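You operate a simulated robot arm through the tools that you are given. There is no shell and no other tool.

The job below is to be done with a simulated robot arm. You get a single attempt, and the scene is never put back.

Task
Add two shots of blue paste to the cup, then shut it in the vacuum box and start the pump.
Fine: Bring the slide back out to lift the cup, and leave the shot dial and the other cups as they are.

Only the result counts: the job must be done as asked and must still hold three seconds after the hand-in. Knocking over, shifting, dropping, spilling or breaking anything else fails it.

Robot
A 7-joint arm with a two-finger gripper, fixed in place. Base frame: the origin is at the foot of the arm, x ahead of it, y to its left, z up; the work surface is at about z = 0. Lengths are in mm, angles in degrees, forces in N, time in s.
With the tool pointing down near the work surface it reaches from about 220 to 560 mm from the base axis. Its first joint turns from -166.0 to 166.0 degrees. Payload 1.2 kg.
Tool frame: the origin (TCP) lies between the finger pads and is the grasp point; the fingertips stand 22 mm ahead of it; z points along the fingers, y is the line along which they close. The gripper opens to 92 mm. The gripper's body begins 65 mm behind the TCP.
Orientation is that of the tool frame in the base frame, as [roll, pitch, yaw] about the fixed x, y, z axes, in that order (R = Rz(yaw) Ry(pitch) Rx(roll)). With the fingers straight down and closing along the base's y, the tool's x points along the base's -x, its y along +y and its z along -z.

Tools
- The arm moves only by the tool move_arm. Its argument "deltas" is text: rows parted by semicolons, each of 7 numbers parted by spaces: the shift along the tool's x, y, z in mm, then the turn, a rotation vector about the tool's x, y, z in degrees, then the opening, from 0 (shut) to 1 (fully open). In form: dx dy dz ax ay az hand; .... A call has 1 to 20 rows; each row shifts and turns the commanded pose from where the row before left it, along the tool's axes as they then stand. A row lasts 0.2 s, in which the tool goes at most 50 mm and 8.6 degrees; a call with a longer step from one row to the next is refused whole, and so is a gripper value outside its range. A pose out of reach is approached as far as the arm can. The call stops where the force on the tool passes 40 N (or 10 N more than at its start, if that is more) or the arm is blocked; 0.2 s more then pass. Each finger halts on what it meets, pressing with about 26 N; the grip force reading is that of the motor and also rises with nothing between the fingers. The clock runs only during rows and for 0.2 s after the last one: add rows that do not move to give the fingers time. It gives the time, the measured TCP pose, the force on the tool (base axes), the opening and the grip force at its end, in the units of the frame above (readings bear some noise), with the torque about the TCP (base axes, N m) and any sound that the robot's microphone picked up.
- Cameras (640 x 400 px; columns grow to the right, rows downward): "scene" is fixed at [50.4, -650.1, 747.2]; the picture's right is [0.95, -0.33, 0.00], its down [-0.17, -0.50, -0.85] and it looks along [0.28, 0.80, -0.53] (base axes); focal length 354 px, centre (320, 200). "wrist" rides on the gripper at [71, 19, -102] in the tool frame; the picture's right is [-0.26, 0.97, 0.00], its down [-0.75, -0.20, -0.62] and it looks along [-0.60, -0.16, 0.78] (tool axes); focal length 280 px, centre (320, 200). There is no depth. A picture from a camera that has moved, and an enlarged one, comes with that camera's place and axes in the base frame and with its lens.
- snapshot(camera): a new picture of that camera. It takes no simulated time.
- inspect(camera, box): a new picture of the part [left, top, right, bottom] of that camera's present view, enlarged. It takes no simulated time.
- job_done(): hands the job in; it is judged then, once.

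Nothing tells you positions but the pictures and the camera data. Unless the task says otherwise, let go and move clear before handing in.

The tools are called after "Emit:" as name(argument=value, ...) on one line, values as JSON. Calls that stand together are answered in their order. move_arm: Moves the arm, as the interface text tells. Its arguments: {"type":"object","properties":{"deltas":{"type":"string"}},"required":["deltas"]} The other tools are called the same way: snapshot (camera) takes a picture; inspect (camera, box) takes an enlarged picture of a part of a camera's view; job_done () hands the job in.

At the start:

```text
t: 0.0
eef_pos: [217.0, 252.7, 378.1]
tcp_rot: [-180.0, -0.1, -180.0]
ft_force: [-0.5, 0.5, -1.8]
torque: [0.01, 0.0, 0.02]
finger_gap: 91.9
finger_force: 0.0
```

scene: 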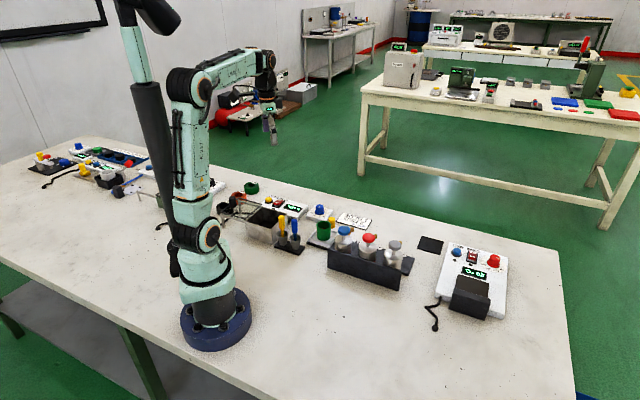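
wrist: 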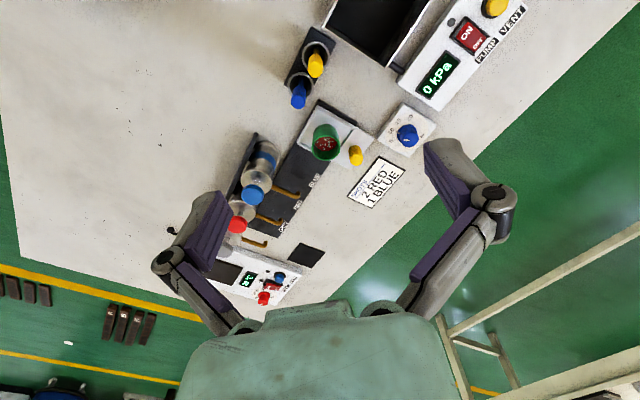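

I see a bench with the arm, a vacuum box, a paste dispensing station with a cup slide, a shot dial and a pump panel. I'll take closer views before moving.

Emit:
inspect(camera="scene", box=[210, 170, 420, 300])

Emit:
inspect(camera="wrist", box=[220, 0, 540, 200])

Emit:
inspect(camera="wrist", box=[150, 100, 470, 300])

Emit:
inspect(camera="scene", box=[400, 220, 540, 340])

Emit:
inspect(camera="scene", box=[20, 130, 230, 240])

```text
3.05 times, centred on (315, 235) of scene
camera zoom: at [50.4, -650.1, 747.2], right [0.95, -0.33, 0.0], down [-0.17, -0.5, -0.85], along [0.28, 0.8, -0.53], focal length 1080 px, centre (335, 93)
```

zoom: 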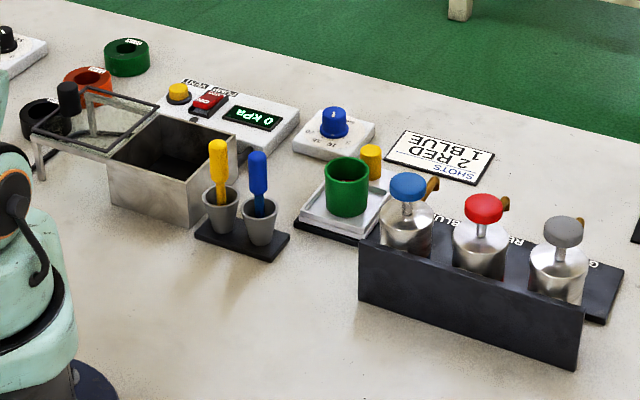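

```text
2.00 times, centred on (380, 100) of wrist
camera zoom: at [144.8, 270.8, 479.6], right [0.26, 0.97, 0.0], down [0.75, -0.2, 0.62], along [0.6, -0.16, -0.78], focal length 561 px, centre (200, 400)
```

zoom: 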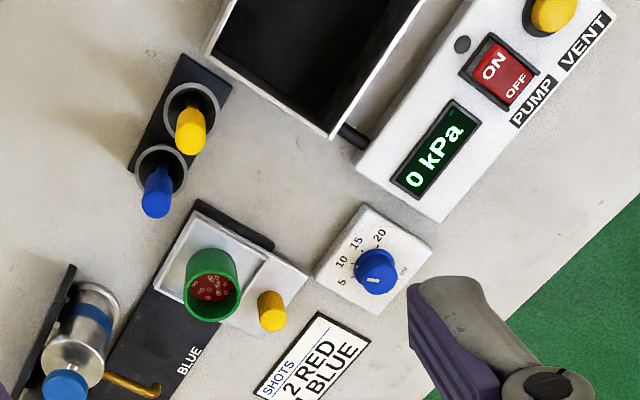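

```text
2.00 times, centred on (310, 200) of wrist
camera zoom: at [144.8, 270.8, 479.6], right [0.26, 0.97, 0.0], down [0.75, -0.2, 0.62], along [0.6, -0.16, -0.78], focal length 561 px, centre (340, 200)
```

zoom: 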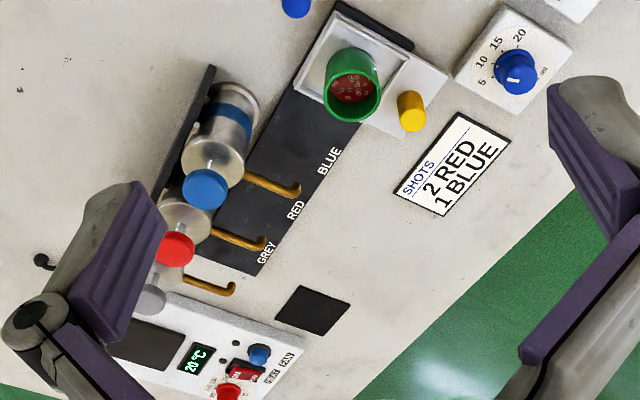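

```text
3.33 times, centred on (470, 280) of scene
camera zoom: at [50.4, -650.1, 747.2], right [0.95, -0.33, 0.0], down [-0.17, -0.5, -0.85], along [0.28, 0.8, -0.53], focal length 1182 px, centre (-180, -67)
```

zoom: 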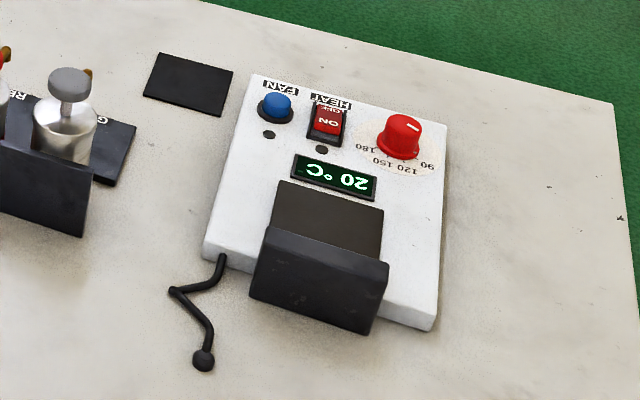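

```text
3.05 times, centred on (125, 185) of scene
camera zoom: at [50.4, -650.1, 747.2], right [0.95, -0.33, 0.0], down [-0.17, -0.5, -0.85], along [0.28, 0.8, -0.53], focal length 1080 px, centre (914, 246)
```

zoom: 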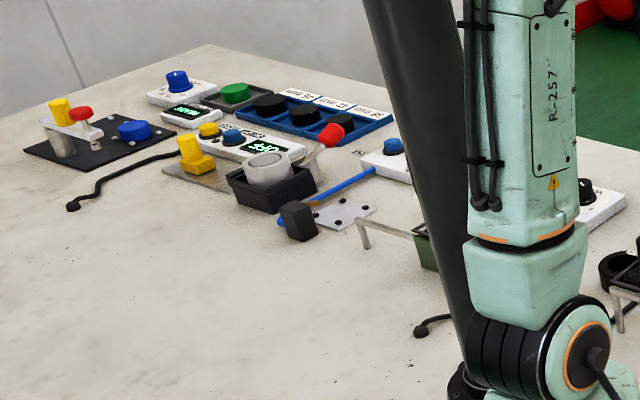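

I can see the slide and green cup in front of the blue, red and grey pump bottles, with the vacuum box and pump panel to the left. I put the cup near (360, 225) and the box near (200, 335), and will now move the arm up and back to view the box, lid and panel.

Emit:
move_arm(deltas="35 10 -10 0 0 0 1;35 10 -10 0 0 0 1;35 10 -10 0 0 0 1;0 0 0 0 0 0 1")

Emit:
snapshot(camera="wrist")

```text
t: 1.0
eef_pos: [112.0, 282.2, 407.9]
tcp_rot: [180.0, 0.0, 180.0]
ft_force: [0.7, 0.3, -0.7]
torque: [-0.01, 0.02, 0.0]
finger_gap: 92.0
finger_force: 0.1
```

```text
taken
camera wrist: at [39.7, 299.9, 508.2], right [0.26, 0.96, 0.0], down [0.75, -0.2, 0.62], along [0.6, -0.16, -0.78], focal length 280 px, centre (320, 200)
```

wrist: 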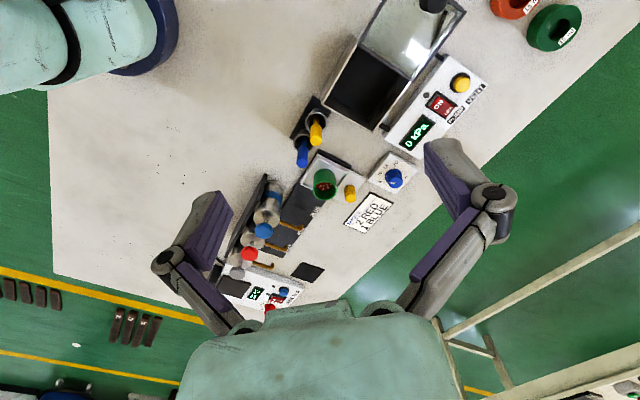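

From here the box, its lid, the slide, and the bottles are all in view. I'll zoom in on each part.

Emit:
inspect(camera="wrist", box=[280, 0, 520, 150])

Emit:
inspect(camera="wrist", box=[220, 140, 420, 265])

Emit:
inspect(camera="scene", box=[210, 175, 310, 240])

Emit:
inspect(camera="scene", box=[300, 205, 420, 280])

```text
2.67 times, centred on (400, 75) of wrist
camera zoom: at [39.7, 299.9, 508.2], right [0.26, 0.96, 0.0], down [0.75, -0.2, 0.62], along [0.6, -0.16, -0.78], focal length 748 px, centre (107, 533)
```

zoom: 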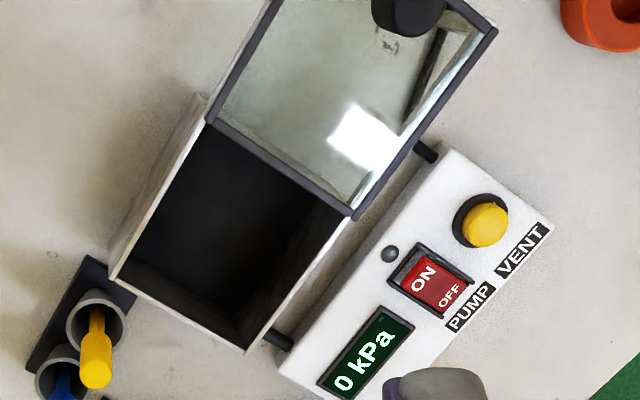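

```text
3.20 times, centred on (320, 202) of wrist
camera zoom: at [39.7, 299.9, 508.2], right [0.26, 0.96, 0.0], down [0.75, -0.2, 0.62], along [0.6, -0.16, -0.78], focal length 897 px, centre (320, 192)
```

zoom: 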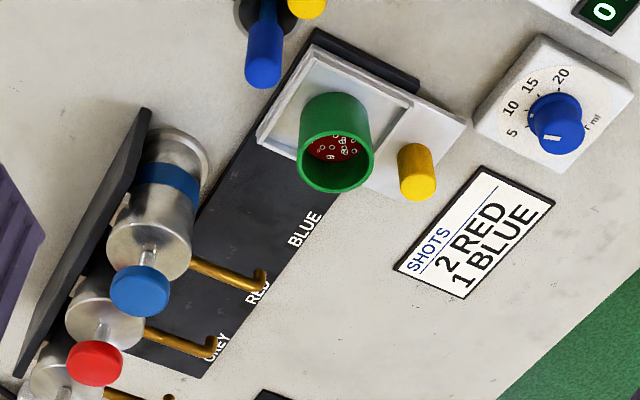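

```text
6.15 times, centred on (260, 208) of scene
camera zoom: at [50.4, -650.1, 747.2], right [0.95, -0.33, 0.0], down [-0.17, -0.5, -0.85], along [0.28, 0.8, -0.53], focal length 2181 px, centre (689, 154)
```

zoom: 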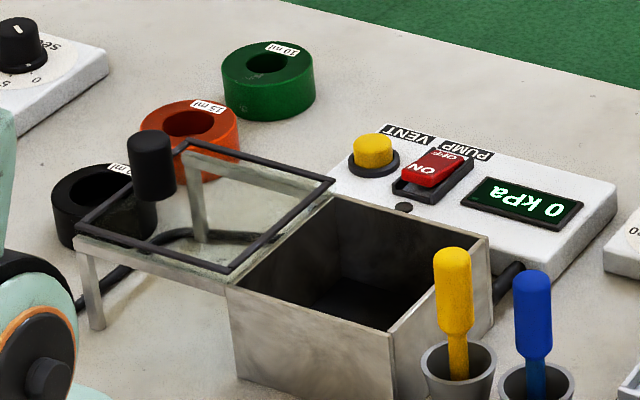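

```text
5.33 times, centred on (360, 242) of scene
camera zoom: at [50.4, -650.1, 747.2], right [0.95, -0.33, 0.0], down [-0.17, -0.5, -0.85], along [0.28, 0.8, -0.53], focal length 1890 px, centre (107, -27)
```

zoom: 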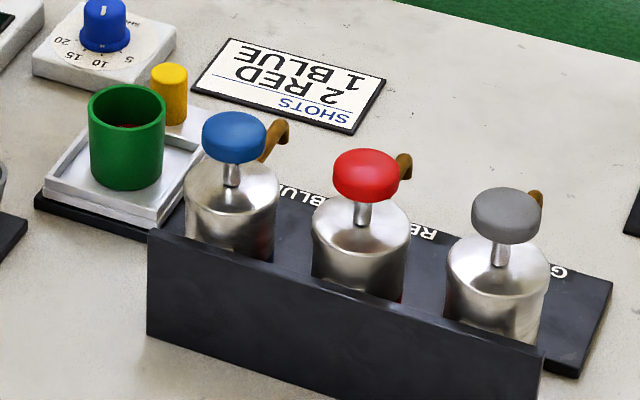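

The lid is a slide-type with a black knob, the slide runs at about 45° to the base with the yellow post as its handle, and the bottles stand beside it. I'll turn the gripper to line up with the rail and move over the slide for a closer look.

Emit:
move_arm(deltas="0 0 0 0 0 -7.5 1;0 0 0 0 0 -7.5 1;0 0 0 0 0 -7.5 1;0 0 0 0 0 -7.5 1;0 0 0 0 0 -7.5 1;0 0 0 0 0 -7.5 1;0 0 0 0 0 0 1")

Emit:
snapshot(camera="wrist")

```text
t: 2.6
eef_pos: [112.5, 282.4, 408.5]
tcp_rot: [-180.0, 0.0, -134.9]
ft_force: [-0.2, -0.6, -0.4]
torque: [-0.01, -0.02, -0.02]
finger_gap: 92.1
finger_force: 0.1
```

```text
taken
camera wrist: at [46.5, 244.9, 509.4], right [-0.5, 0.87, 0.0], down [0.68, 0.39, 0.62], along [0.54, 0.31, -0.78], focal length 280 px, centre (320, 200)
```

wrist: 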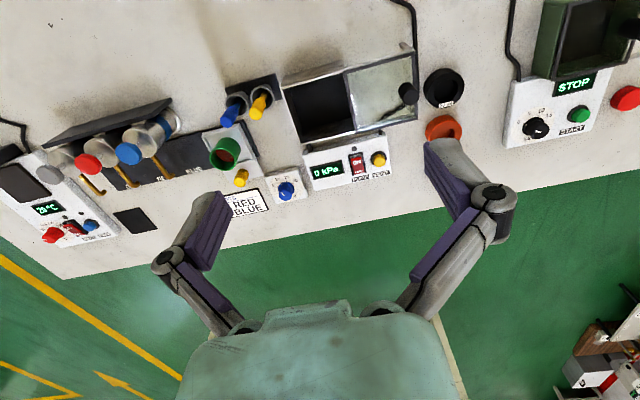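

The turn came out as planned, with the camera now behind the tool looking outward. Next I move over the slide.

Emit:
move_arm(deltas="-23 -30.7 25 0 0 0 1;-23 -30.7 25 0 0 0 1;-23 -30.7 25 0 0 0 1;-23 -30.7 25 0 0 0 1;-23 -30.7 25 0 0 0 1;-23 -30.7 25 0 0 0 1;-23 -30.7 25 0 0 0 1;0 0 0 0 0 0 1")

Emit:
snapshot(camera="wrist")

Emit:
snapshot(camera="scene")

```text
t: 4.4
eef_pos: [376.0, 245.3, 232.4]
tcp_rot: [-180.0, 0.1, -135.0]
ft_force: [0.3, 0.7, -0.2]
torque: [-0.02, 0.01, 0.0]
finger_gap: 92.1
finger_force: 0.1
```

```text
taken
camera wrist: at [311.2, 207.4, 332.2], right [-0.5, 0.87, 0.0], down [0.68, 0.39, 0.63], along [0.54, 0.31, -0.78], focal length 280 px, centre (320, 200)
```

wrist: 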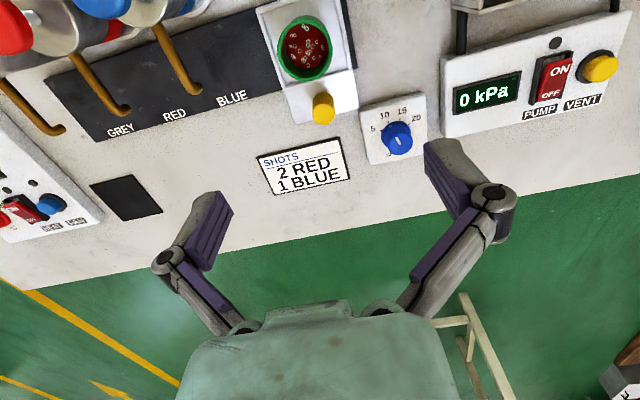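

```text
taken
```

scene: 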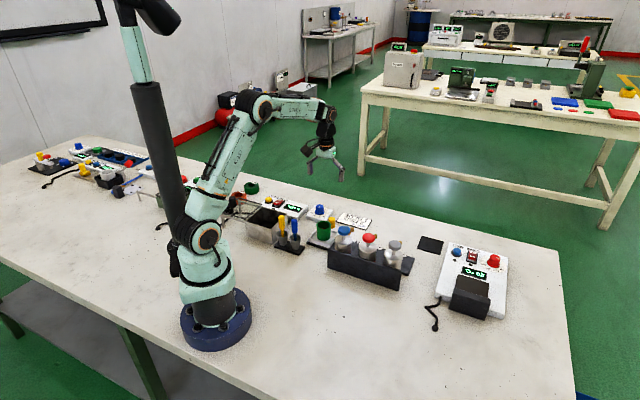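

The tool is over the slide; the cup, post, spouts and labels are all in the wrist view. I'll enlarge the regions to measure them.

Emit:
inspect(camera="wrist", box=[230, 0, 430, 125])

Emit:
inspect(camera="wrist", box=[0, 0, 240, 150])

Emit:
inspect(camera="wrist", box=[440, 0, 640, 125])

```text
3.20 times, centred on (330, 62) of wrist
camera zoom: at [311.2, 207.4, 332.2], right [-0.5, 0.87, 0.0], down [0.68, 0.39, 0.63], along [0.54, 0.31, -0.78], focal length 897 px, centre (288, 640)
```

zoom: 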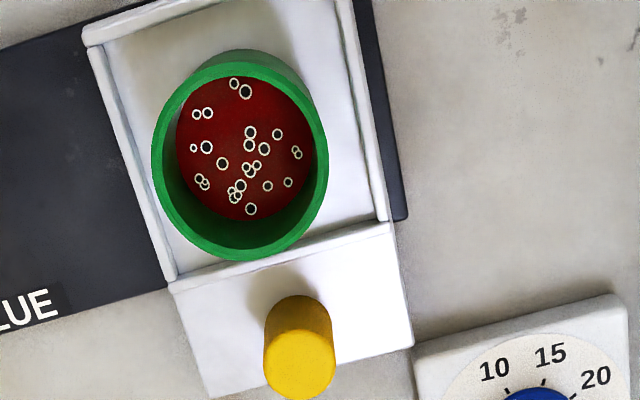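

```text
2.67 times, centred on (120, 75) of wrist
camera zoom: at [311.2, 207.4, 332.2], right [-0.5, 0.87, 0.0], down [0.68, 0.39, 0.63], along [0.54, 0.31, -0.78], focal length 748 px, centre (853, 533)
```

zoom: 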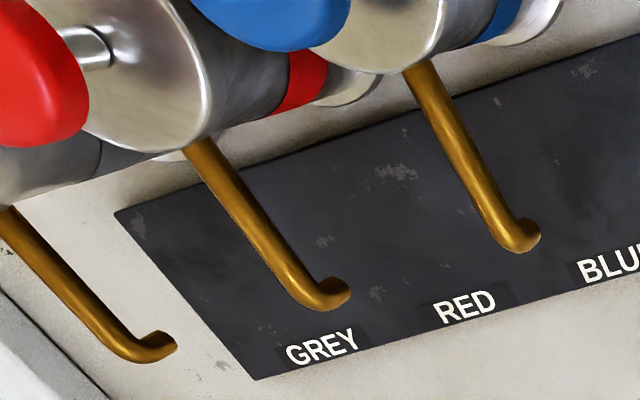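

```text
3.20 times, centred on (540, 62) of wrist
camera zoom: at [311.2, 207.4, 332.2], right [-0.5, 0.87, 0.0], down [0.68, 0.39, 0.63], along [0.54, 0.31, -0.78], focal length 897 px, centre (-384, 640)
```

zoom: 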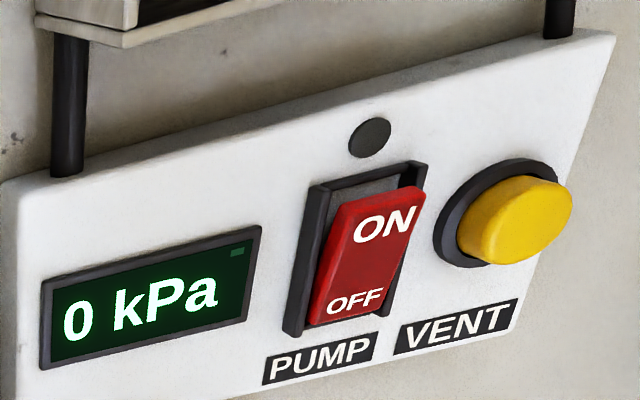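

The rocker's OFF end is down now, so ON must be pressed later. The yellow post is near (u 97, v 475) along my rail axes, top about z = 50, so I'll close the fingers part way and go down over it, stopping first above it to check.

Emit:
move_arm(deltas="-35.6 -4.9 0 0 0 0 0.55;0 0 40 0 0 0 0.55;0 0 40 0 0 0 0.55;0 0 40 0 0 0 0.55;0 0 20 0 0 0 0.55;0 0 0 0 0 0 0.55")

Emit:
snapshot(camera="wrist")

Emit:
inspect(camera="scene", box=[260, 150, 420, 280])

```text
t: 5.8
eef_pos: [405.6, 267.0, 92.9]
tcp_rot: [180.0, 0.0, -135.0]
ft_force: [0.4, -0.1, -0.3]
torque: [-0.01, 0.0, 0.0]
finger_gap: 50.9
finger_force: 0.0
```

```text
taken
camera wrist: at [339.7, 229.5, 193.9], right [-0.5, 0.87, 0.0], down [0.68, 0.39, 0.63], along [0.54, 0.31, -0.78], focal length 280 px, centre (320, 200)
```

wrist: 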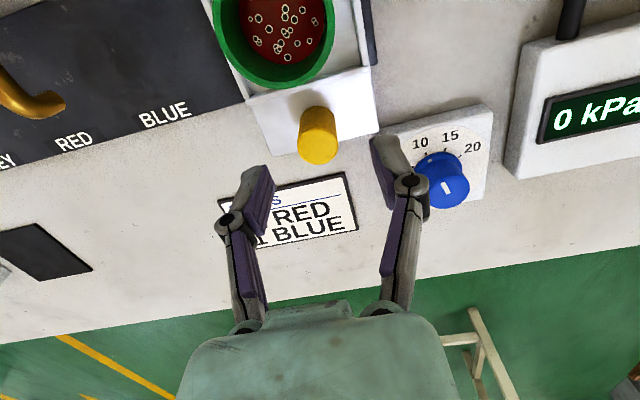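

```text
3.08 times, centred on (340, 215) of scene
camera zoom: at [50.4, -650.1, 747.2], right [0.95, -0.33, 0.0], down [-0.17, -0.5, -0.85], along [0.28, 0.8, -0.53], focal length 1091 px, centre (258, 154)
```

zoom: 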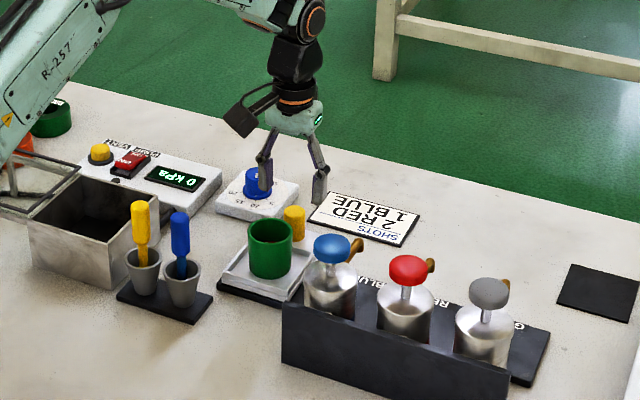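

The post lies straight beneath the tool. I go down so the fingers bracket it and narrow the gap to it.

Emit:
move_arm(deltas="-1 0 25 0 0 0 0.55;0 0 24 0 0 0 0.55;0 0 0 0 0 0 0.55;0 0 0 0 0 0 0.3;0 0 0 0 0 0 0.28;0 0 0 0 0 0 0.28")

Emit:
inspect(camera="scene", box=[260, 150, 420, 280])

Emit:
snapshot(camera="wrist")

```text
t: 7.2
eef_pos: [405.7, 266.8, 45.6]
tcp_rot: [179.9, 0.0, -135.0]
ft_force: [3.2, -2.0, -0.7]
torque: [-0.02, -0.03, -0.02]
finger_gap: 27.7
finger_force: 1.9
```

```text
3.08 times, centred on (340, 215) of scene
camera zoom: at [50.4, -650.1, 747.2], right [0.95, -0.33, 0.0], down [-0.17, -0.5, -0.85], along [0.28, 0.8, -0.53], focal length 1091 px, centre (258, 154)
```

zoom: 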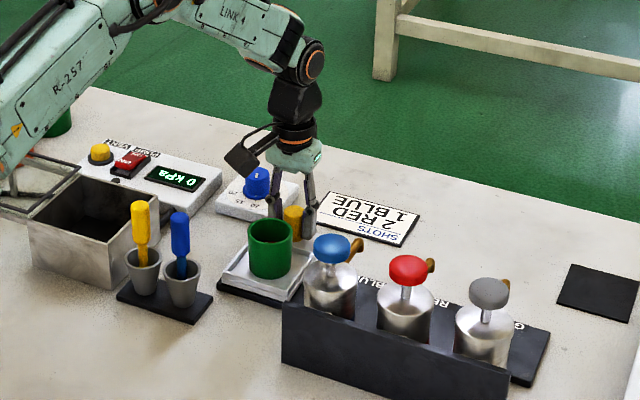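

```text
taken
camera wrist: at [340.6, 230.3, 146.3], right [-0.5, 0.87, 0.0], down [0.68, 0.39, 0.63], along [0.54, 0.31, -0.78], focal length 280 px, centre (320, 200)
```

wrist: 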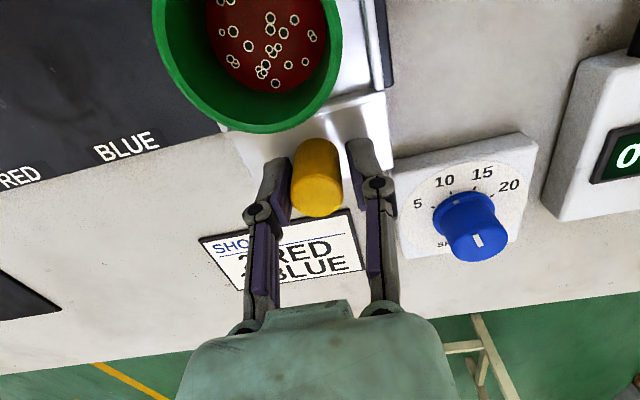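

The fingers bracket the post with a small gap. I now push the slide gently along the rail towards the blue spout.

Emit:
move_arm(deltas="0 -4 0 0 0 0 0.27;0 -6 0 0 0 0 0.27;0 -8 0 0 0 0 0.27;0 -8 0 0 0 0 0.27;0 -8 0 0 0 0 0.27;0 -8 0 0 0 0 0.27;0 0 0 0 0 0 0.27")

Emit:
snapshot(camera="wrist")

Emit:
inspect(camera="scene", box=[260, 150, 420, 280])

```text
t: 8.8
eef_pos: [436.0, 236.9, 44.5]
tcp_rot: [-179.9, -0.1, -135.1]
ft_force: [-0.8, -0.3, -0.3]
torque: [0.02, -0.03, -0.01]
finger_gap: 24.7
finger_force: 0.1
```

```text
taken
camera wrist: at [371.2, 199.3, 145.9], right [-0.5, 0.87, 0.0], down [0.68, 0.39, 0.62], along [0.54, 0.31, -0.78], focal length 280 px, centre (320, 200)
```

wrist: 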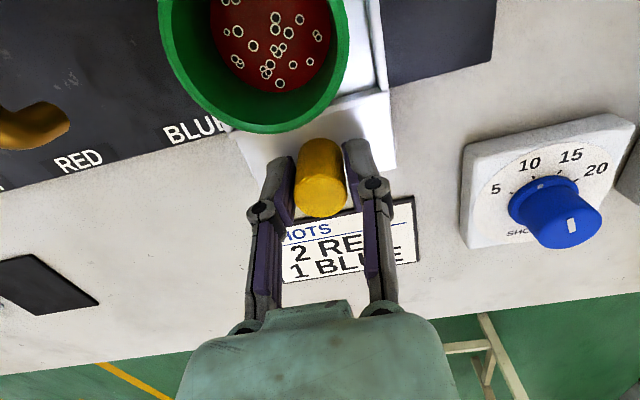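

```text
3.08 times, centred on (340, 215) of scene
camera zoom: at [50.4, -650.1, 747.2], right [0.95, -0.33, 0.0], down [-0.17, -0.5, -0.85], along [0.28, 0.8, -0.53], focal length 1091 px, centre (258, 154)
```

zoom: 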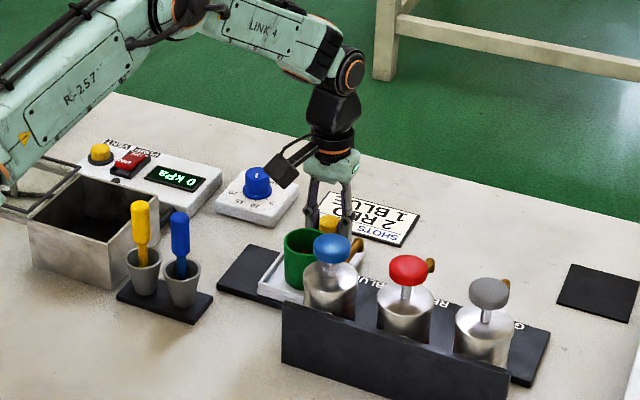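

The slide follows freely; about 55 mm more to the blue spout. I'll move most of the way and check the alignment again.

Emit:
move_arm(deltas="0 -8 0 0 0 0 0.27;0 -8 0 0 0 0 0.27;0 -8 0 0 0 0 0.27;0 -8 0 0 0 0 0.27;0 -8 0 0 0 0 0.27;0 0 0 0 0 0 0.27")

Emit:
snapshot(camera="wrist")

Emit:
inspect(camera="scene", box=[290, 190, 410, 270])

```text
t: 10.2
eef_pos: [465.9, 209.6, 45.8]
tcp_rot: [180.0, 0.0, -135.0]
ft_force: [0.2, 0.9, -0.9]
torque: [0.0, -0.01, 0.01]
finger_gap: 24.8
finger_force: 0.2
```

```text
taken
camera wrist: at [400.2, 171.0, 145.9], right [-0.5, 0.87, 0.0], down [0.68, 0.39, 0.63], along [0.54, 0.31, -0.78], focal length 280 px, centre (320, 200)
```

wrist: 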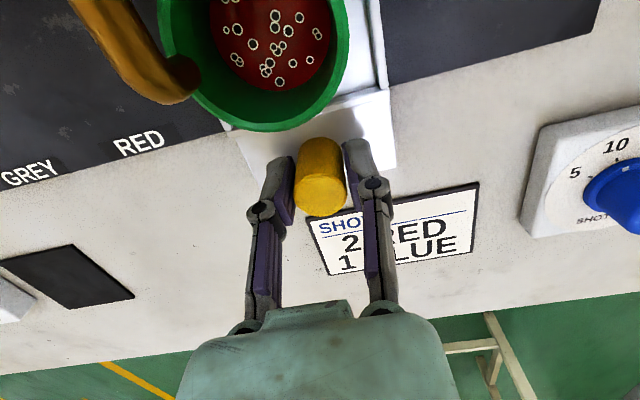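

```text
5.00 times, centred on (350, 230) of scene
camera zoom: at [50.4, -650.1, 747.2], right [0.95, -0.33, 0.0], down [-0.17, -0.5, -0.85], along [0.28, 0.8, -0.53], focal length 1772 px, centre (170, 50)
```

zoom: 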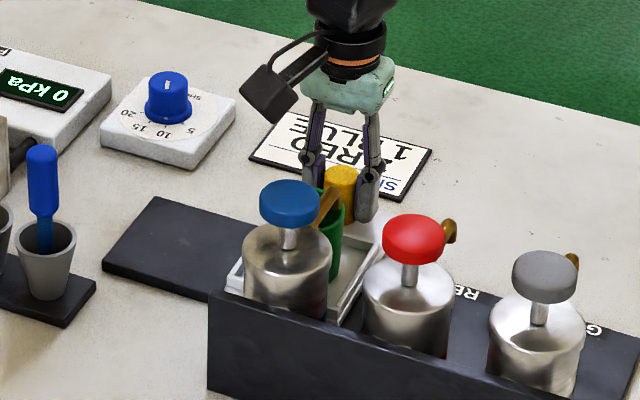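

The cup is now near u = 180 and the spout tip near u = 197. I push about 16 mm further.

Emit:
move_arm(deltas="0 -6 0 0 0 0 0.27;0 -5 0 0 0 0 0.27;0 -4 0 0 0 0 0.27;0 0 0 0 0 0 0.27")

Emit:
snapshot(camera="wrist")

Emit:
inspect(camera="scene", box=[310, 200, 390, 260])

```text
t: 11.2
eef_pos: [475.8, 197.3, 46.1]
tcp_rot: [-179.9, -0.1, -135.2]
ft_force: [1.5, -2.2, 0.8]
torque: [-0.04, -0.01, -0.01]
finger_gap: 26.3
finger_force: 1.0
```

```text
taken
camera wrist: at [410.4, 160.7, 145.8], right [-0.5, 0.87, 0.0], down [0.68, 0.39, 0.63], along [0.54, 0.31, -0.78], focal length 280 px, centre (320, 200)
```

wrist: 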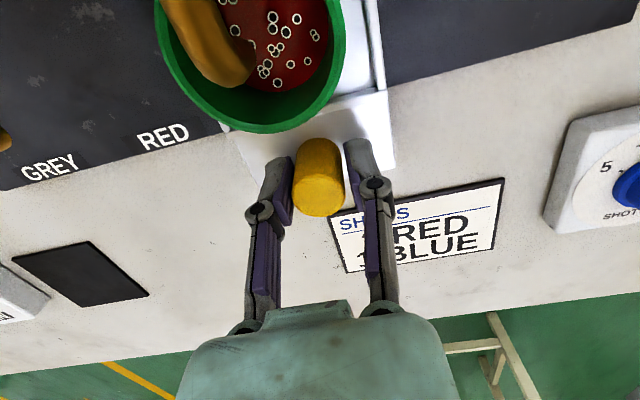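

```text
6.67 times, centred on (350, 230) of scene
camera zoom: at [50.4, -650.1, 747.2], right [0.95, -0.33, 0.0], down [-0.17, -0.5, -0.85], along [0.28, 0.8, -0.53], focal length 2363 px, centre (120, 0)
```

zoom: 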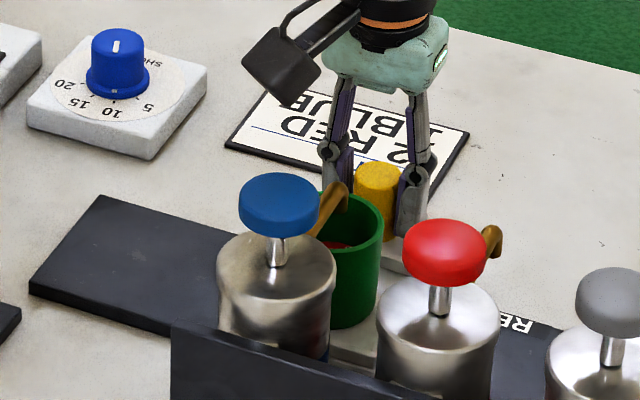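

The slide seems to be pulled slightly ahead, as if by a detent at the BLUE stop. I'll open the fingers so it can settle and check.

Emit:
move_arm(deltas="0 0 0 0 0 0 0.45;0 0 0 0 0 0 0.45;0 0 0 0 0 0 0.45")

Emit:
snapshot(camera="wrist")

Emit:
inspect(camera="wrist", box=[140, 0, 380, 150])

```text
t: 12.0
eef_pos: [476.6, 197.9, 45.8]
tcp_rot: [179.9, 0.0, -135.0]
ft_force: [0.4, 0.6, -0.1]
torque: [0.05, -0.03, -0.01]
finger_gap: 41.6
finger_force: 0.1
```

```text
taken
camera wrist: at [410.2, 161.2, 145.8], right [-0.5, 0.87, 0.0], down [0.68, 0.39, 0.63], along [0.54, 0.31, -0.78], focal length 280 px, centre (320, 200)
```

wrist: 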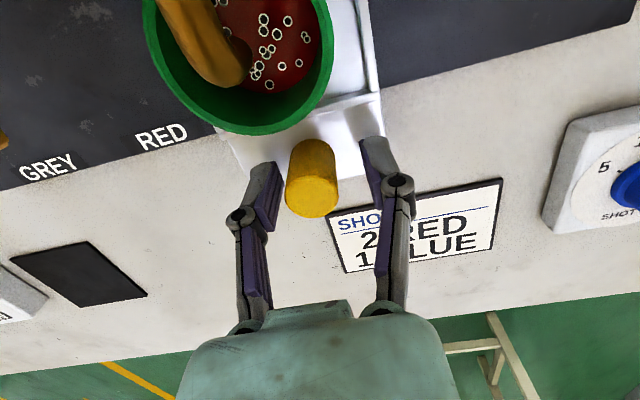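

```text
2.67 times, centred on (260, 75) of wrist
camera zoom: at [410.2, 161.2, 145.8], right [-0.5, 0.87, 0.0], down [0.68, 0.39, 0.63], along [0.54, 0.31, -0.78], focal length 748 px, centre (480, 533)
```

zoom: 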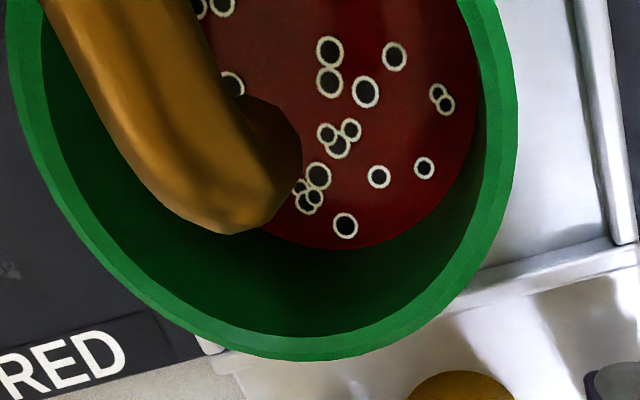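

The slide has settled in the BLUE stop and the spout tip is over the cup. I'll lift straight off the post and move above the blue plunger to measure it.

Emit:
move_arm(deltas="0 0 -30 0 0 0 0.45;0 0 -45 0 0 0 0.45;0 0 -45 0 0 0 0.45;0 0 -45 0 0 0 0.45;45 0 -15 0 0 0 0.2;45 0 0 0 0 0 0;45 2 0 0 0 0 0;0 0 0 0 0 0 0")

Emit:
snapshot(camera="wrist")

Emit:
inspect(camera="scene", box=[290, 150, 410, 270])

```text
t: 13.8
eef_pos: [379.7, 103.4, 224.1]
tcp_rot: [-180.0, -0.1, -135.0]
ft_force: [0.0, 0.1, 0.6]
torque: [0.01, 0.02, -0.02]
finger_gap: 0.1
finger_force: 25.3
```

```text
taken
camera wrist: at [313.9, 67.5, 324.7], right [-0.5, 0.87, 0.0], down [0.68, 0.39, 0.63], along [0.54, 0.31, -0.78], focal length 280 px, centre (320, 200)
```

wrist: 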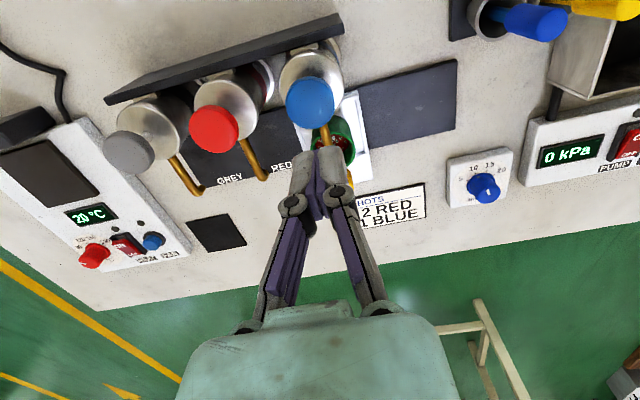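

```text
3.33 times, centred on (350, 210) of scene
camera zoom: at [50.4, -650.1, 747.2], right [0.95, -0.33, 0.0], down [-0.17, -0.5, -0.85], along [0.28, 0.8, -0.53], focal length 1182 px, centre (220, 167)
```

zoom: 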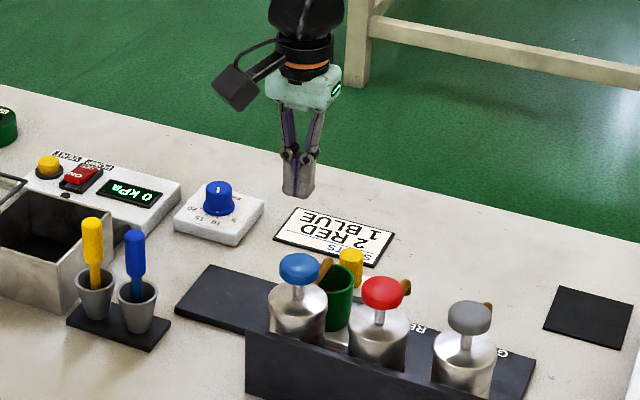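

I'm beside the blue plunger with fingers shut. I'll zoom in on the plunger to pin down its centre and height.

Emit:
inspect(camera="wrist", box=[240, 30, 400, 130])

Emit:
inspect(camera="scene", box=[325, 215, 385, 255])

```text
4.00 times, centred on (320, 80) of wrist
camera zoom: at [313.9, 67.5, 324.7], right [-0.5, 0.87, 0.0], down [0.68, 0.39, 0.63], along [0.54, 0.31, -0.78], focal length 1122 px, centre (320, 680)
```

zoom: 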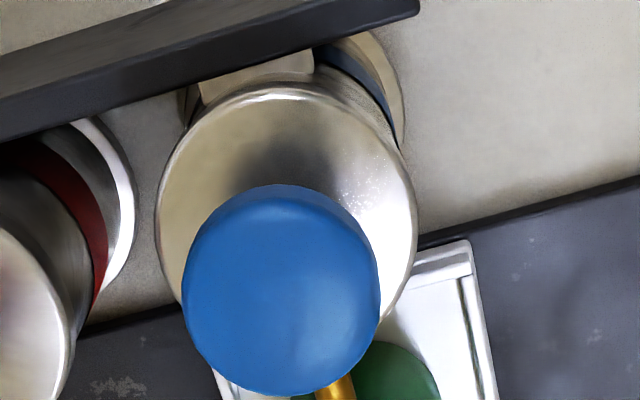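

```text
10.00 times, centred on (355, 235) of scene
camera zoom: at [50.4, -650.1, 747.2], right [0.95, -0.33, 0.0], down [-0.17, -0.5, -0.85], along [0.28, 0.8, -0.53], focal length 3545 px, centre (-30, -150)
```

zoom: 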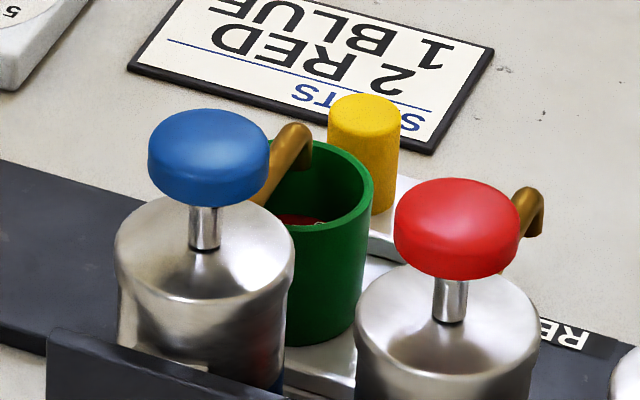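

The blue plunger cap is about 35 mm wide, centred near (u 199, v 337) with its top near z = 125. I'll line up over it and come down to just above.

Emit:
move_arm(deltas="4.6 -3.6 0 0 0 0 0;0 0 35 0 0 0 0;0 0 30 0 0 0 0;0 0 0 0 0 0 0")

Emit:
snapshot(camera="wrist")

Emit:
inspect(camera="scene", box=[310, 180, 400, 260])

```text
t: 14.8
eef_pos: [376.7, 99.3, 159.8]
tcp_rot: [-180.0, 0.1, -135.1]
ft_force: [0.6, -0.1, -0.9]
torque: [0.0, 0.02, -0.01]
finger_gap: 0.0
finger_force: 26.7
```

```text
taken
camera wrist: at [311.9, 62.0, 260.4], right [-0.5, 0.87, 0.0], down [0.68, 0.39, 0.63], along [0.54, 0.31, -0.78], focal length 280 px, centre (320, 200)
```

wrist: 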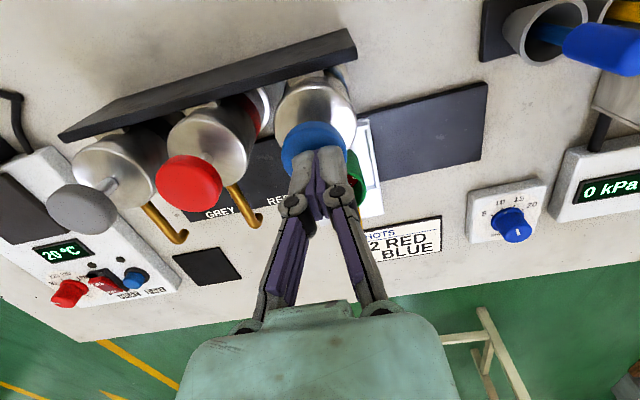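

```text
5.00 times, centred on (355, 220) of scene
camera zoom: at [50.4, -650.1, 747.2], right [0.95, -0.33, 0.0], down [-0.17, -0.5, -0.85], along [0.28, 0.8, -0.53], focal length 1772 px, centre (145, 100)
```

zoom: 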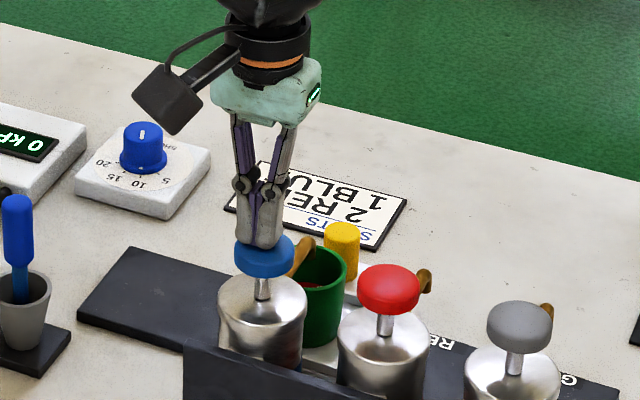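

The tips are just above the cap and centred on it. I'll press down in small steps and watch the force.

Emit:
move_arm(deltas="0 0 4 0 0 0 0;0 0 4 0 0 0 0;0 0 4 0 0 0 0;0 0 2 0 0 0 0;0 0 0 0 0 0 0")

Emit:
inspect(camera="scene", box=[320, 205, 390, 255])

```text
t: 16.0
eef_pos: [379.5, 99.1, 144.9]
tcp_rot: [-180.0, 0.0, -135.1]
ft_force: [-2.6, -0.6, 5.2]
torque: [0.0, 0.07, -0.03]
finger_gap: 5.9
finger_force: 27.6
```

```text
8.00 times, centred on (355, 230) of scene
camera zoom: at [50.4, -650.1, 747.2], right [0.95, -0.33, 0.0], down [-0.17, -0.5, -0.85], along [0.28, 0.8, -0.53], focal length 2836 px, centre (40, -40)
```

zoom: 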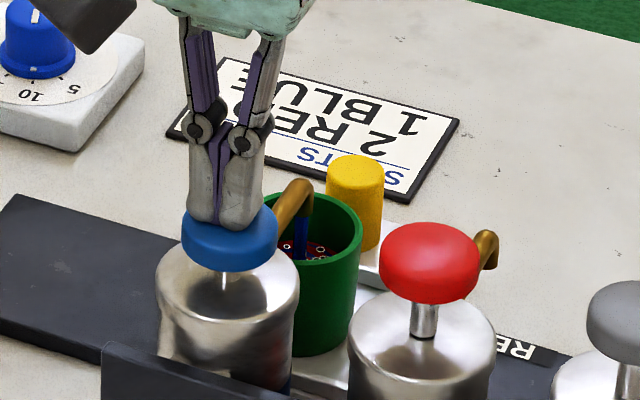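

The plunger is moving and blue paste has begun to come out over the cup. I continue the stroke down to its end.

Emit:
move_arm(deltas="0 0 3 0 0 0 0;0 0 3 0 0 0 0;0 0 0 0 0 0 0")

Emit:
inspect(camera="scene", box=[320, 205, 390, 255])

```text
t: 16.8
eef_pos: [378.2, 99.9, 139.4]
tcp_rot: [180.0, 0.0, -135.1]
ft_force: [1.3, 3.9, 7.9]
torque: [0.04, -0.06, -0.01]
finger_gap: 5.9
finger_force: 28.3
```

```text
8.00 times, centred on (355, 230) of scene
camera zoom: at [50.4, -650.1, 747.2], right [0.95, -0.33, 0.0], down [-0.17, -0.5, -0.85], along [0.28, 0.8, -0.53], focal length 2836 px, centre (40, -40)
```

zoom: 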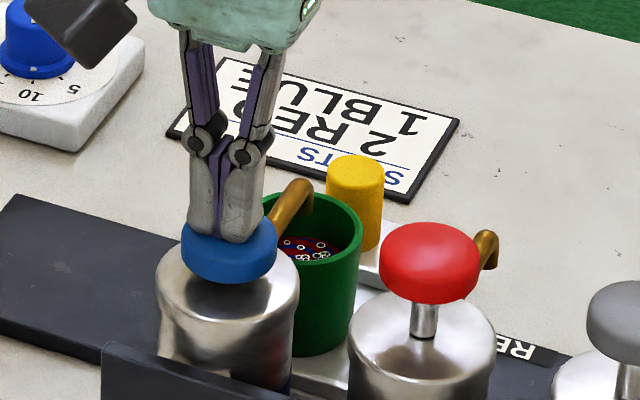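

The stream has ended; the cap is close to the shoulder. I'll press the last bit to be sure the stroke is complete.

Emit:
move_arm(deltas="0 0 2 0 0 0 0;0 0 2 0 0 0 0;0 0 0 0 0 0 0")

Emit:
inspect(camera="scene", box=[320, 205, 390, 255])

```text
t: 17.5
eef_pos: [379.6, 98.6, 138.6]
tcp_rot: [180.0, 0.0, -134.9]
ft_force: [-5.7, -1.5, 19.0]
torque: [-0.04, 0.13, 0.03]
finger_gap: 5.9
finger_force: 28.1
stopped in row 3: the force on the tool passed its limit at 42 N (the readings are from after the stop); the commanded pose is now the measured one
```

```text
8.00 times, centred on (355, 230) of scene
camera zoom: at [50.4, -650.1, 747.2], right [0.95, -0.33, 0.0], down [-0.17, -0.5, -0.85], along [0.28, 0.8, -0.53], focal length 2836 px, centre (40, -40)
```

zoom: 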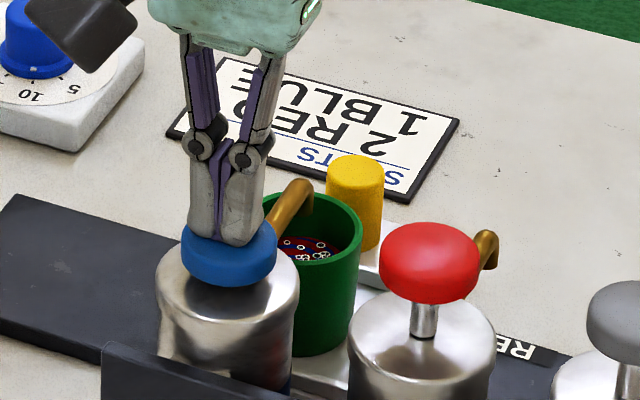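

The plunger is bottomed. Now I lift clear so it can return and check it.

Emit:
move_arm(deltas="0 0 -6 0 0 0 0;0 0 -8 0 0 0 0;0 0 -12 0 0 0 0;0 0 0 0 0 0 0;0 0 0 0 0 0 0;0 0 0 0 0 0 0")

Emit:
inspect(camera="scene", box=[320, 205, 390, 255])

Emit:
snapshot(camera="wrist")

```text
t: 18.9
eef_pos: [379.9, 99.5, 164.3]
tcp_rot: [180.0, 0.1, -135.1]
ft_force: [0.2, 0.0, 1.4]
torque: [0.02, 0.0, 0.01]
finger_gap: 0.1
finger_force: 27.8
```

```text
8.00 times, centred on (355, 230) of scene
camera zoom: at [50.4, -650.1, 747.2], right [0.95, -0.33, 0.0], down [-0.17, -0.5, -0.85], along [0.28, 0.8, -0.53], focal length 2836 px, centre (40, -40)
```

zoom: 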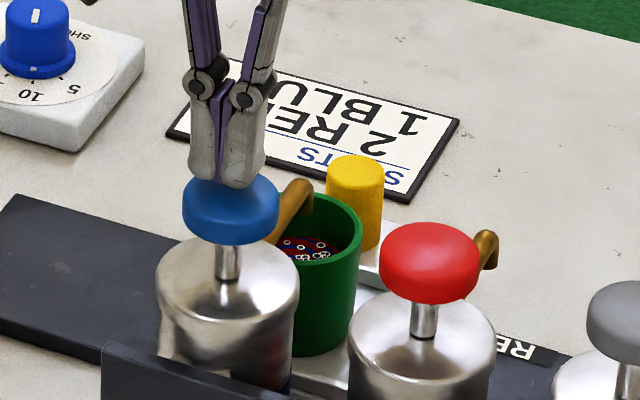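

```text
taken
camera wrist: at [313.3, 62.1, 264.4], right [-0.5, 0.87, 0.0], down [0.68, 0.39, 0.63], along [0.54, 0.31, -0.78], focal length 280 px, centre (320, 200)
```

wrist: 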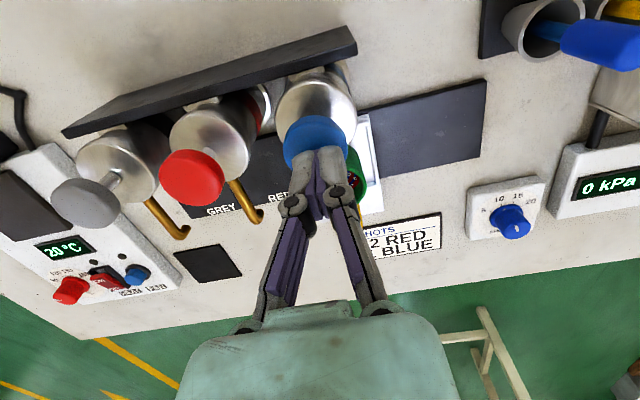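

The plunger is fully back up after one clean shot. I repeat the same stroke for the second shot.

Emit:
move_arm(deltas="0 0 6 0 0 0 0;0 0 5 0 0 0 0;0 0 4 0 0 0 0;0 0 4 0 0 0 0;0 0 3 0 0 0 0;0 0 0 0 0 0 0")

Emit:
inspect(camera="scene", box=[320, 205, 390, 255])

```text
t: 20.3
eef_pos: [378.8, 98.5, 140.0]
tcp_rot: [179.9, 0.1, -134.9]
ft_force: [0.4, 3.5, 8.8]
torque: [0.03, -0.03, 0.01]
finger_gap: 6.2
finger_force: 28.0
```

```text
8.00 times, centred on (355, 230) of scene
camera zoom: at [50.4, -650.1, 747.2], right [0.95, -0.33, 0.0], down [-0.17, -0.5, -0.85], along [0.28, 0.8, -0.53], focal length 2836 px, centre (40, -40)
```

zoom: 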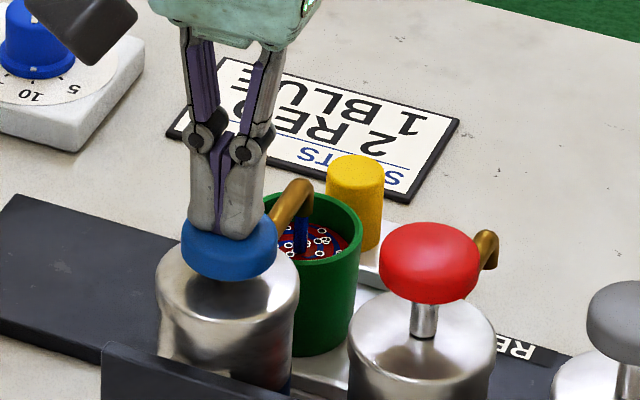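

The second shot is coming out. I press the last bit to the stop, hold briefly, then release.

Emit:
move_arm(deltas="0 0 1.5 0 0 0 0;0 0 0.5 0 0 0 0;0 0 0 0 0 0 0;0 0 0 0 0 0 0")

Emit:
inspect(camera="scene", box=[320, 205, 390, 255])

```text
t: 21.3
eef_pos: [379.6, 97.4, 139.6]
tcp_rot: [180.0, 0.0, -134.9]
ft_force: [-1.2, 3.6, 8.5]
torque: [0.08, 0.02, 0.03]
finger_gap: 6.1
finger_force: 28.1
```

```text
8.00 times, centred on (355, 230) of scene
camera zoom: at [50.4, -650.1, 747.2], right [0.95, -0.33, 0.0], down [-0.17, -0.5, -0.85], along [0.28, 0.8, -0.53], focal length 2836 px, centre (40, -40)
```

zoom: 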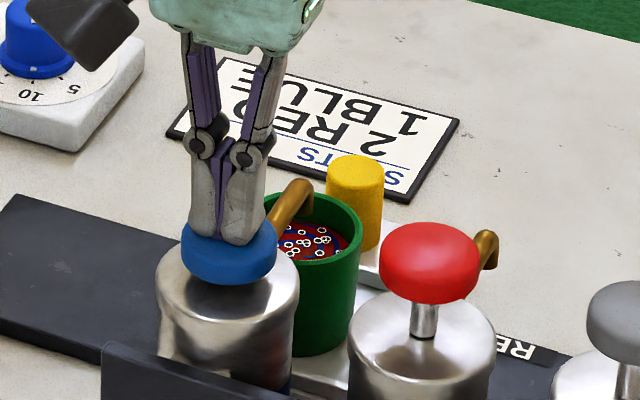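

The second shot is complete. I lift clear and go back over the post to bring the slide out.

Emit:
move_arm(deltas="0 0 -6 0 0 0 0;0 0 -8 0 0 0 0;0 0 -20 0 0 0 0;0 0 -30 0 0 0 0;0 0 -25 0 0 0 0;-45 0 0 0 0 0 0.2;-45 0 0 0 0 0 0.45;-46 0 0 0 0 0 0.45;0 0 0 0 0 0 0.45")

Emit:
snapshot(camera="wrist")

Emit:
inspect(camera="scene", box=[320, 205, 390, 255])

```text
t: 23.3
eef_pos: [473.8, 193.5, 227.5]
tcp_rot: [180.0, 0.0, -135.0]
ft_force: [0.4, -1.2, -0.1]
torque: [0.0, -0.01, 0.01]
finger_gap: 41.2
finger_force: 0.1
```

```text
taken
camera wrist: at [408.8, 156.7, 328.6], right [-0.5, 0.87, 0.0], down [0.68, 0.39, 0.62], along [0.54, 0.31, -0.78], focal length 280 px, centre (320, 200)
```

wrist: 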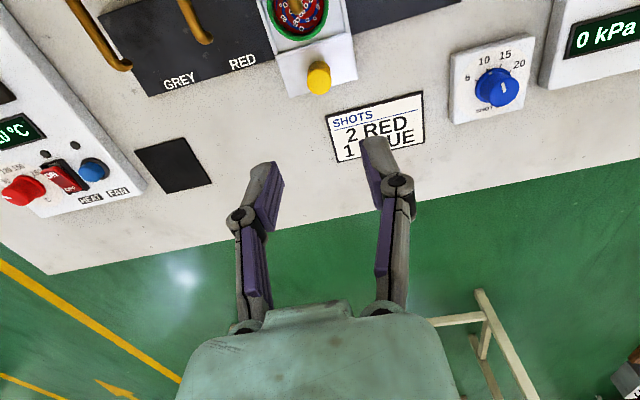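

```text
8.00 times, centred on (355, 230) of scene
camera zoom: at [50.4, -650.1, 747.2], right [0.95, -0.33, 0.0], down [-0.17, -0.5, -0.85], along [0.28, 0.8, -0.53], focal length 2836 px, centre (40, -40)
```

zoom: 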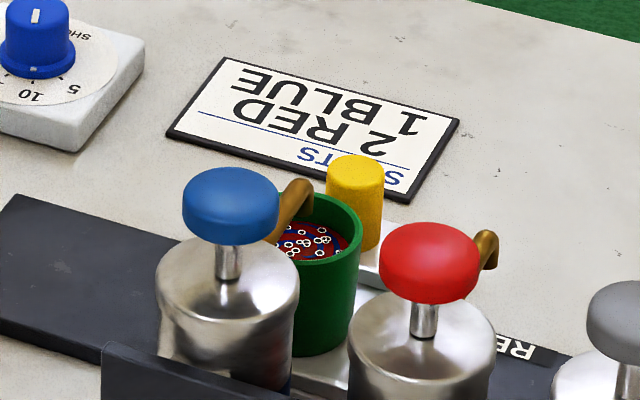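

Both shots are in the cup with the plunger back up. I go down over the post again, with the fingers to either side of it.

Emit:
move_arm(deltas="-4 0 45 0 0 0 0.45;0 0 45 0 0 0 0.45;0 0 45 0 0 0 0.45;0 0 30 0 0 0 0.45;0 0 17 0 0 0 0.45;0 0 0 0 0 0 0.45;0 0 0 0 0 0 0.3;0 0 0 0 0 0 0.3")

Emit:
snapshot(camera="wrist")

```text
t: 25.1
eef_pos: [478.3, 197.2, 45.8]
tcp_rot: [180.0, 0.0, -135.0]
ft_force: [-0.7, 0.2, -0.9]
torque: [0.0, -0.03, -0.01]
finger_gap: 28.0
finger_force: 0.1
```

```text
taken
camera wrist: at [412.4, 159.6, 147.1], right [-0.5, 0.87, 0.0], down [0.68, 0.39, 0.63], along [0.54, 0.31, -0.78], focal length 280 px, centre (320, 200)
```

wrist: 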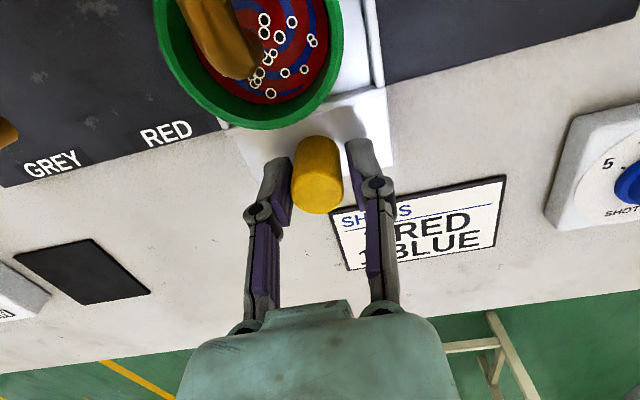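

The blue is swirled into the red. Now I draw the slide back along the rail to its starting place.

Emit:
move_arm(deltas="0 3 0 0 0 0 0.27;0 5 0 0 0 0 0.27;0 8 0 0 0 0 0.27;0 8 0 0 0 0 0.27;0 8 0 0 0 0 0.27;0 8 0 0 0 0 0.27;0 8 0 0 0 0 0.27;0 8 0 0 0 0 0.27;0 8 0 0 0 0 0.27;0 8 0 0 0 0 0.27;0 8 0 0 0 0 0.27;0 8 0 0 0 0 0.27;0 4 0 0 0 0 0.27;0 0 0 0 0 0 0.27")

Emit:
snapshot(camera="wrist")

Emit:
inspect(camera="scene", box=[260, 150, 420, 280])

```text
t: 28.1
eef_pos: [412.4, 262.7, 46.0]
tcp_rot: [180.0, 0.1, -135.0]
ft_force: [-0.8, 0.8, 0.2]
torque: [0.0, 0.03, 0.01]
finger_gap: 25.2
finger_force: 0.3
```

```text
taken
camera wrist: at [347.0, 225.6, 146.6], right [-0.5, 0.87, 0.0], down [0.68, 0.39, 0.63], along [0.54, 0.31, -0.78], focal length 280 px, centre (320, 200)
```

wrist: 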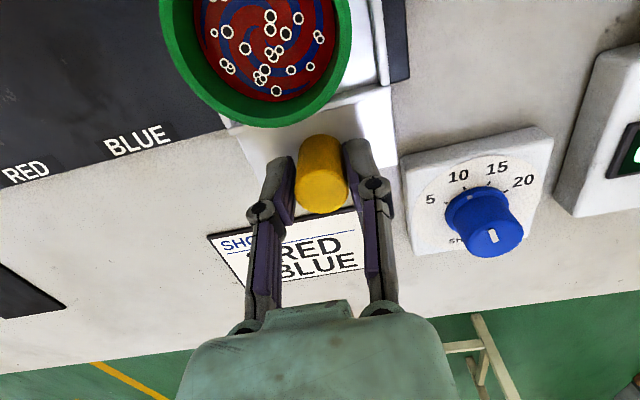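

```text
3.08 times, centred on (340, 215) of scene
camera zoom: at [50.4, -650.1, 747.2], right [0.95, -0.33, 0.0], down [-0.17, -0.5, -0.85], along [0.28, 0.8, -0.53], focal length 1091 px, centre (258, 154)
```

zoom: 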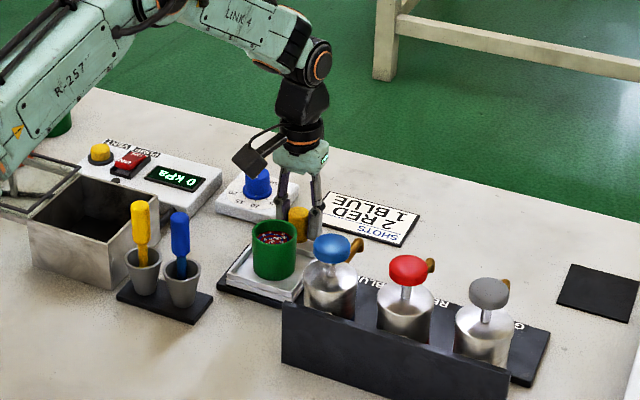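

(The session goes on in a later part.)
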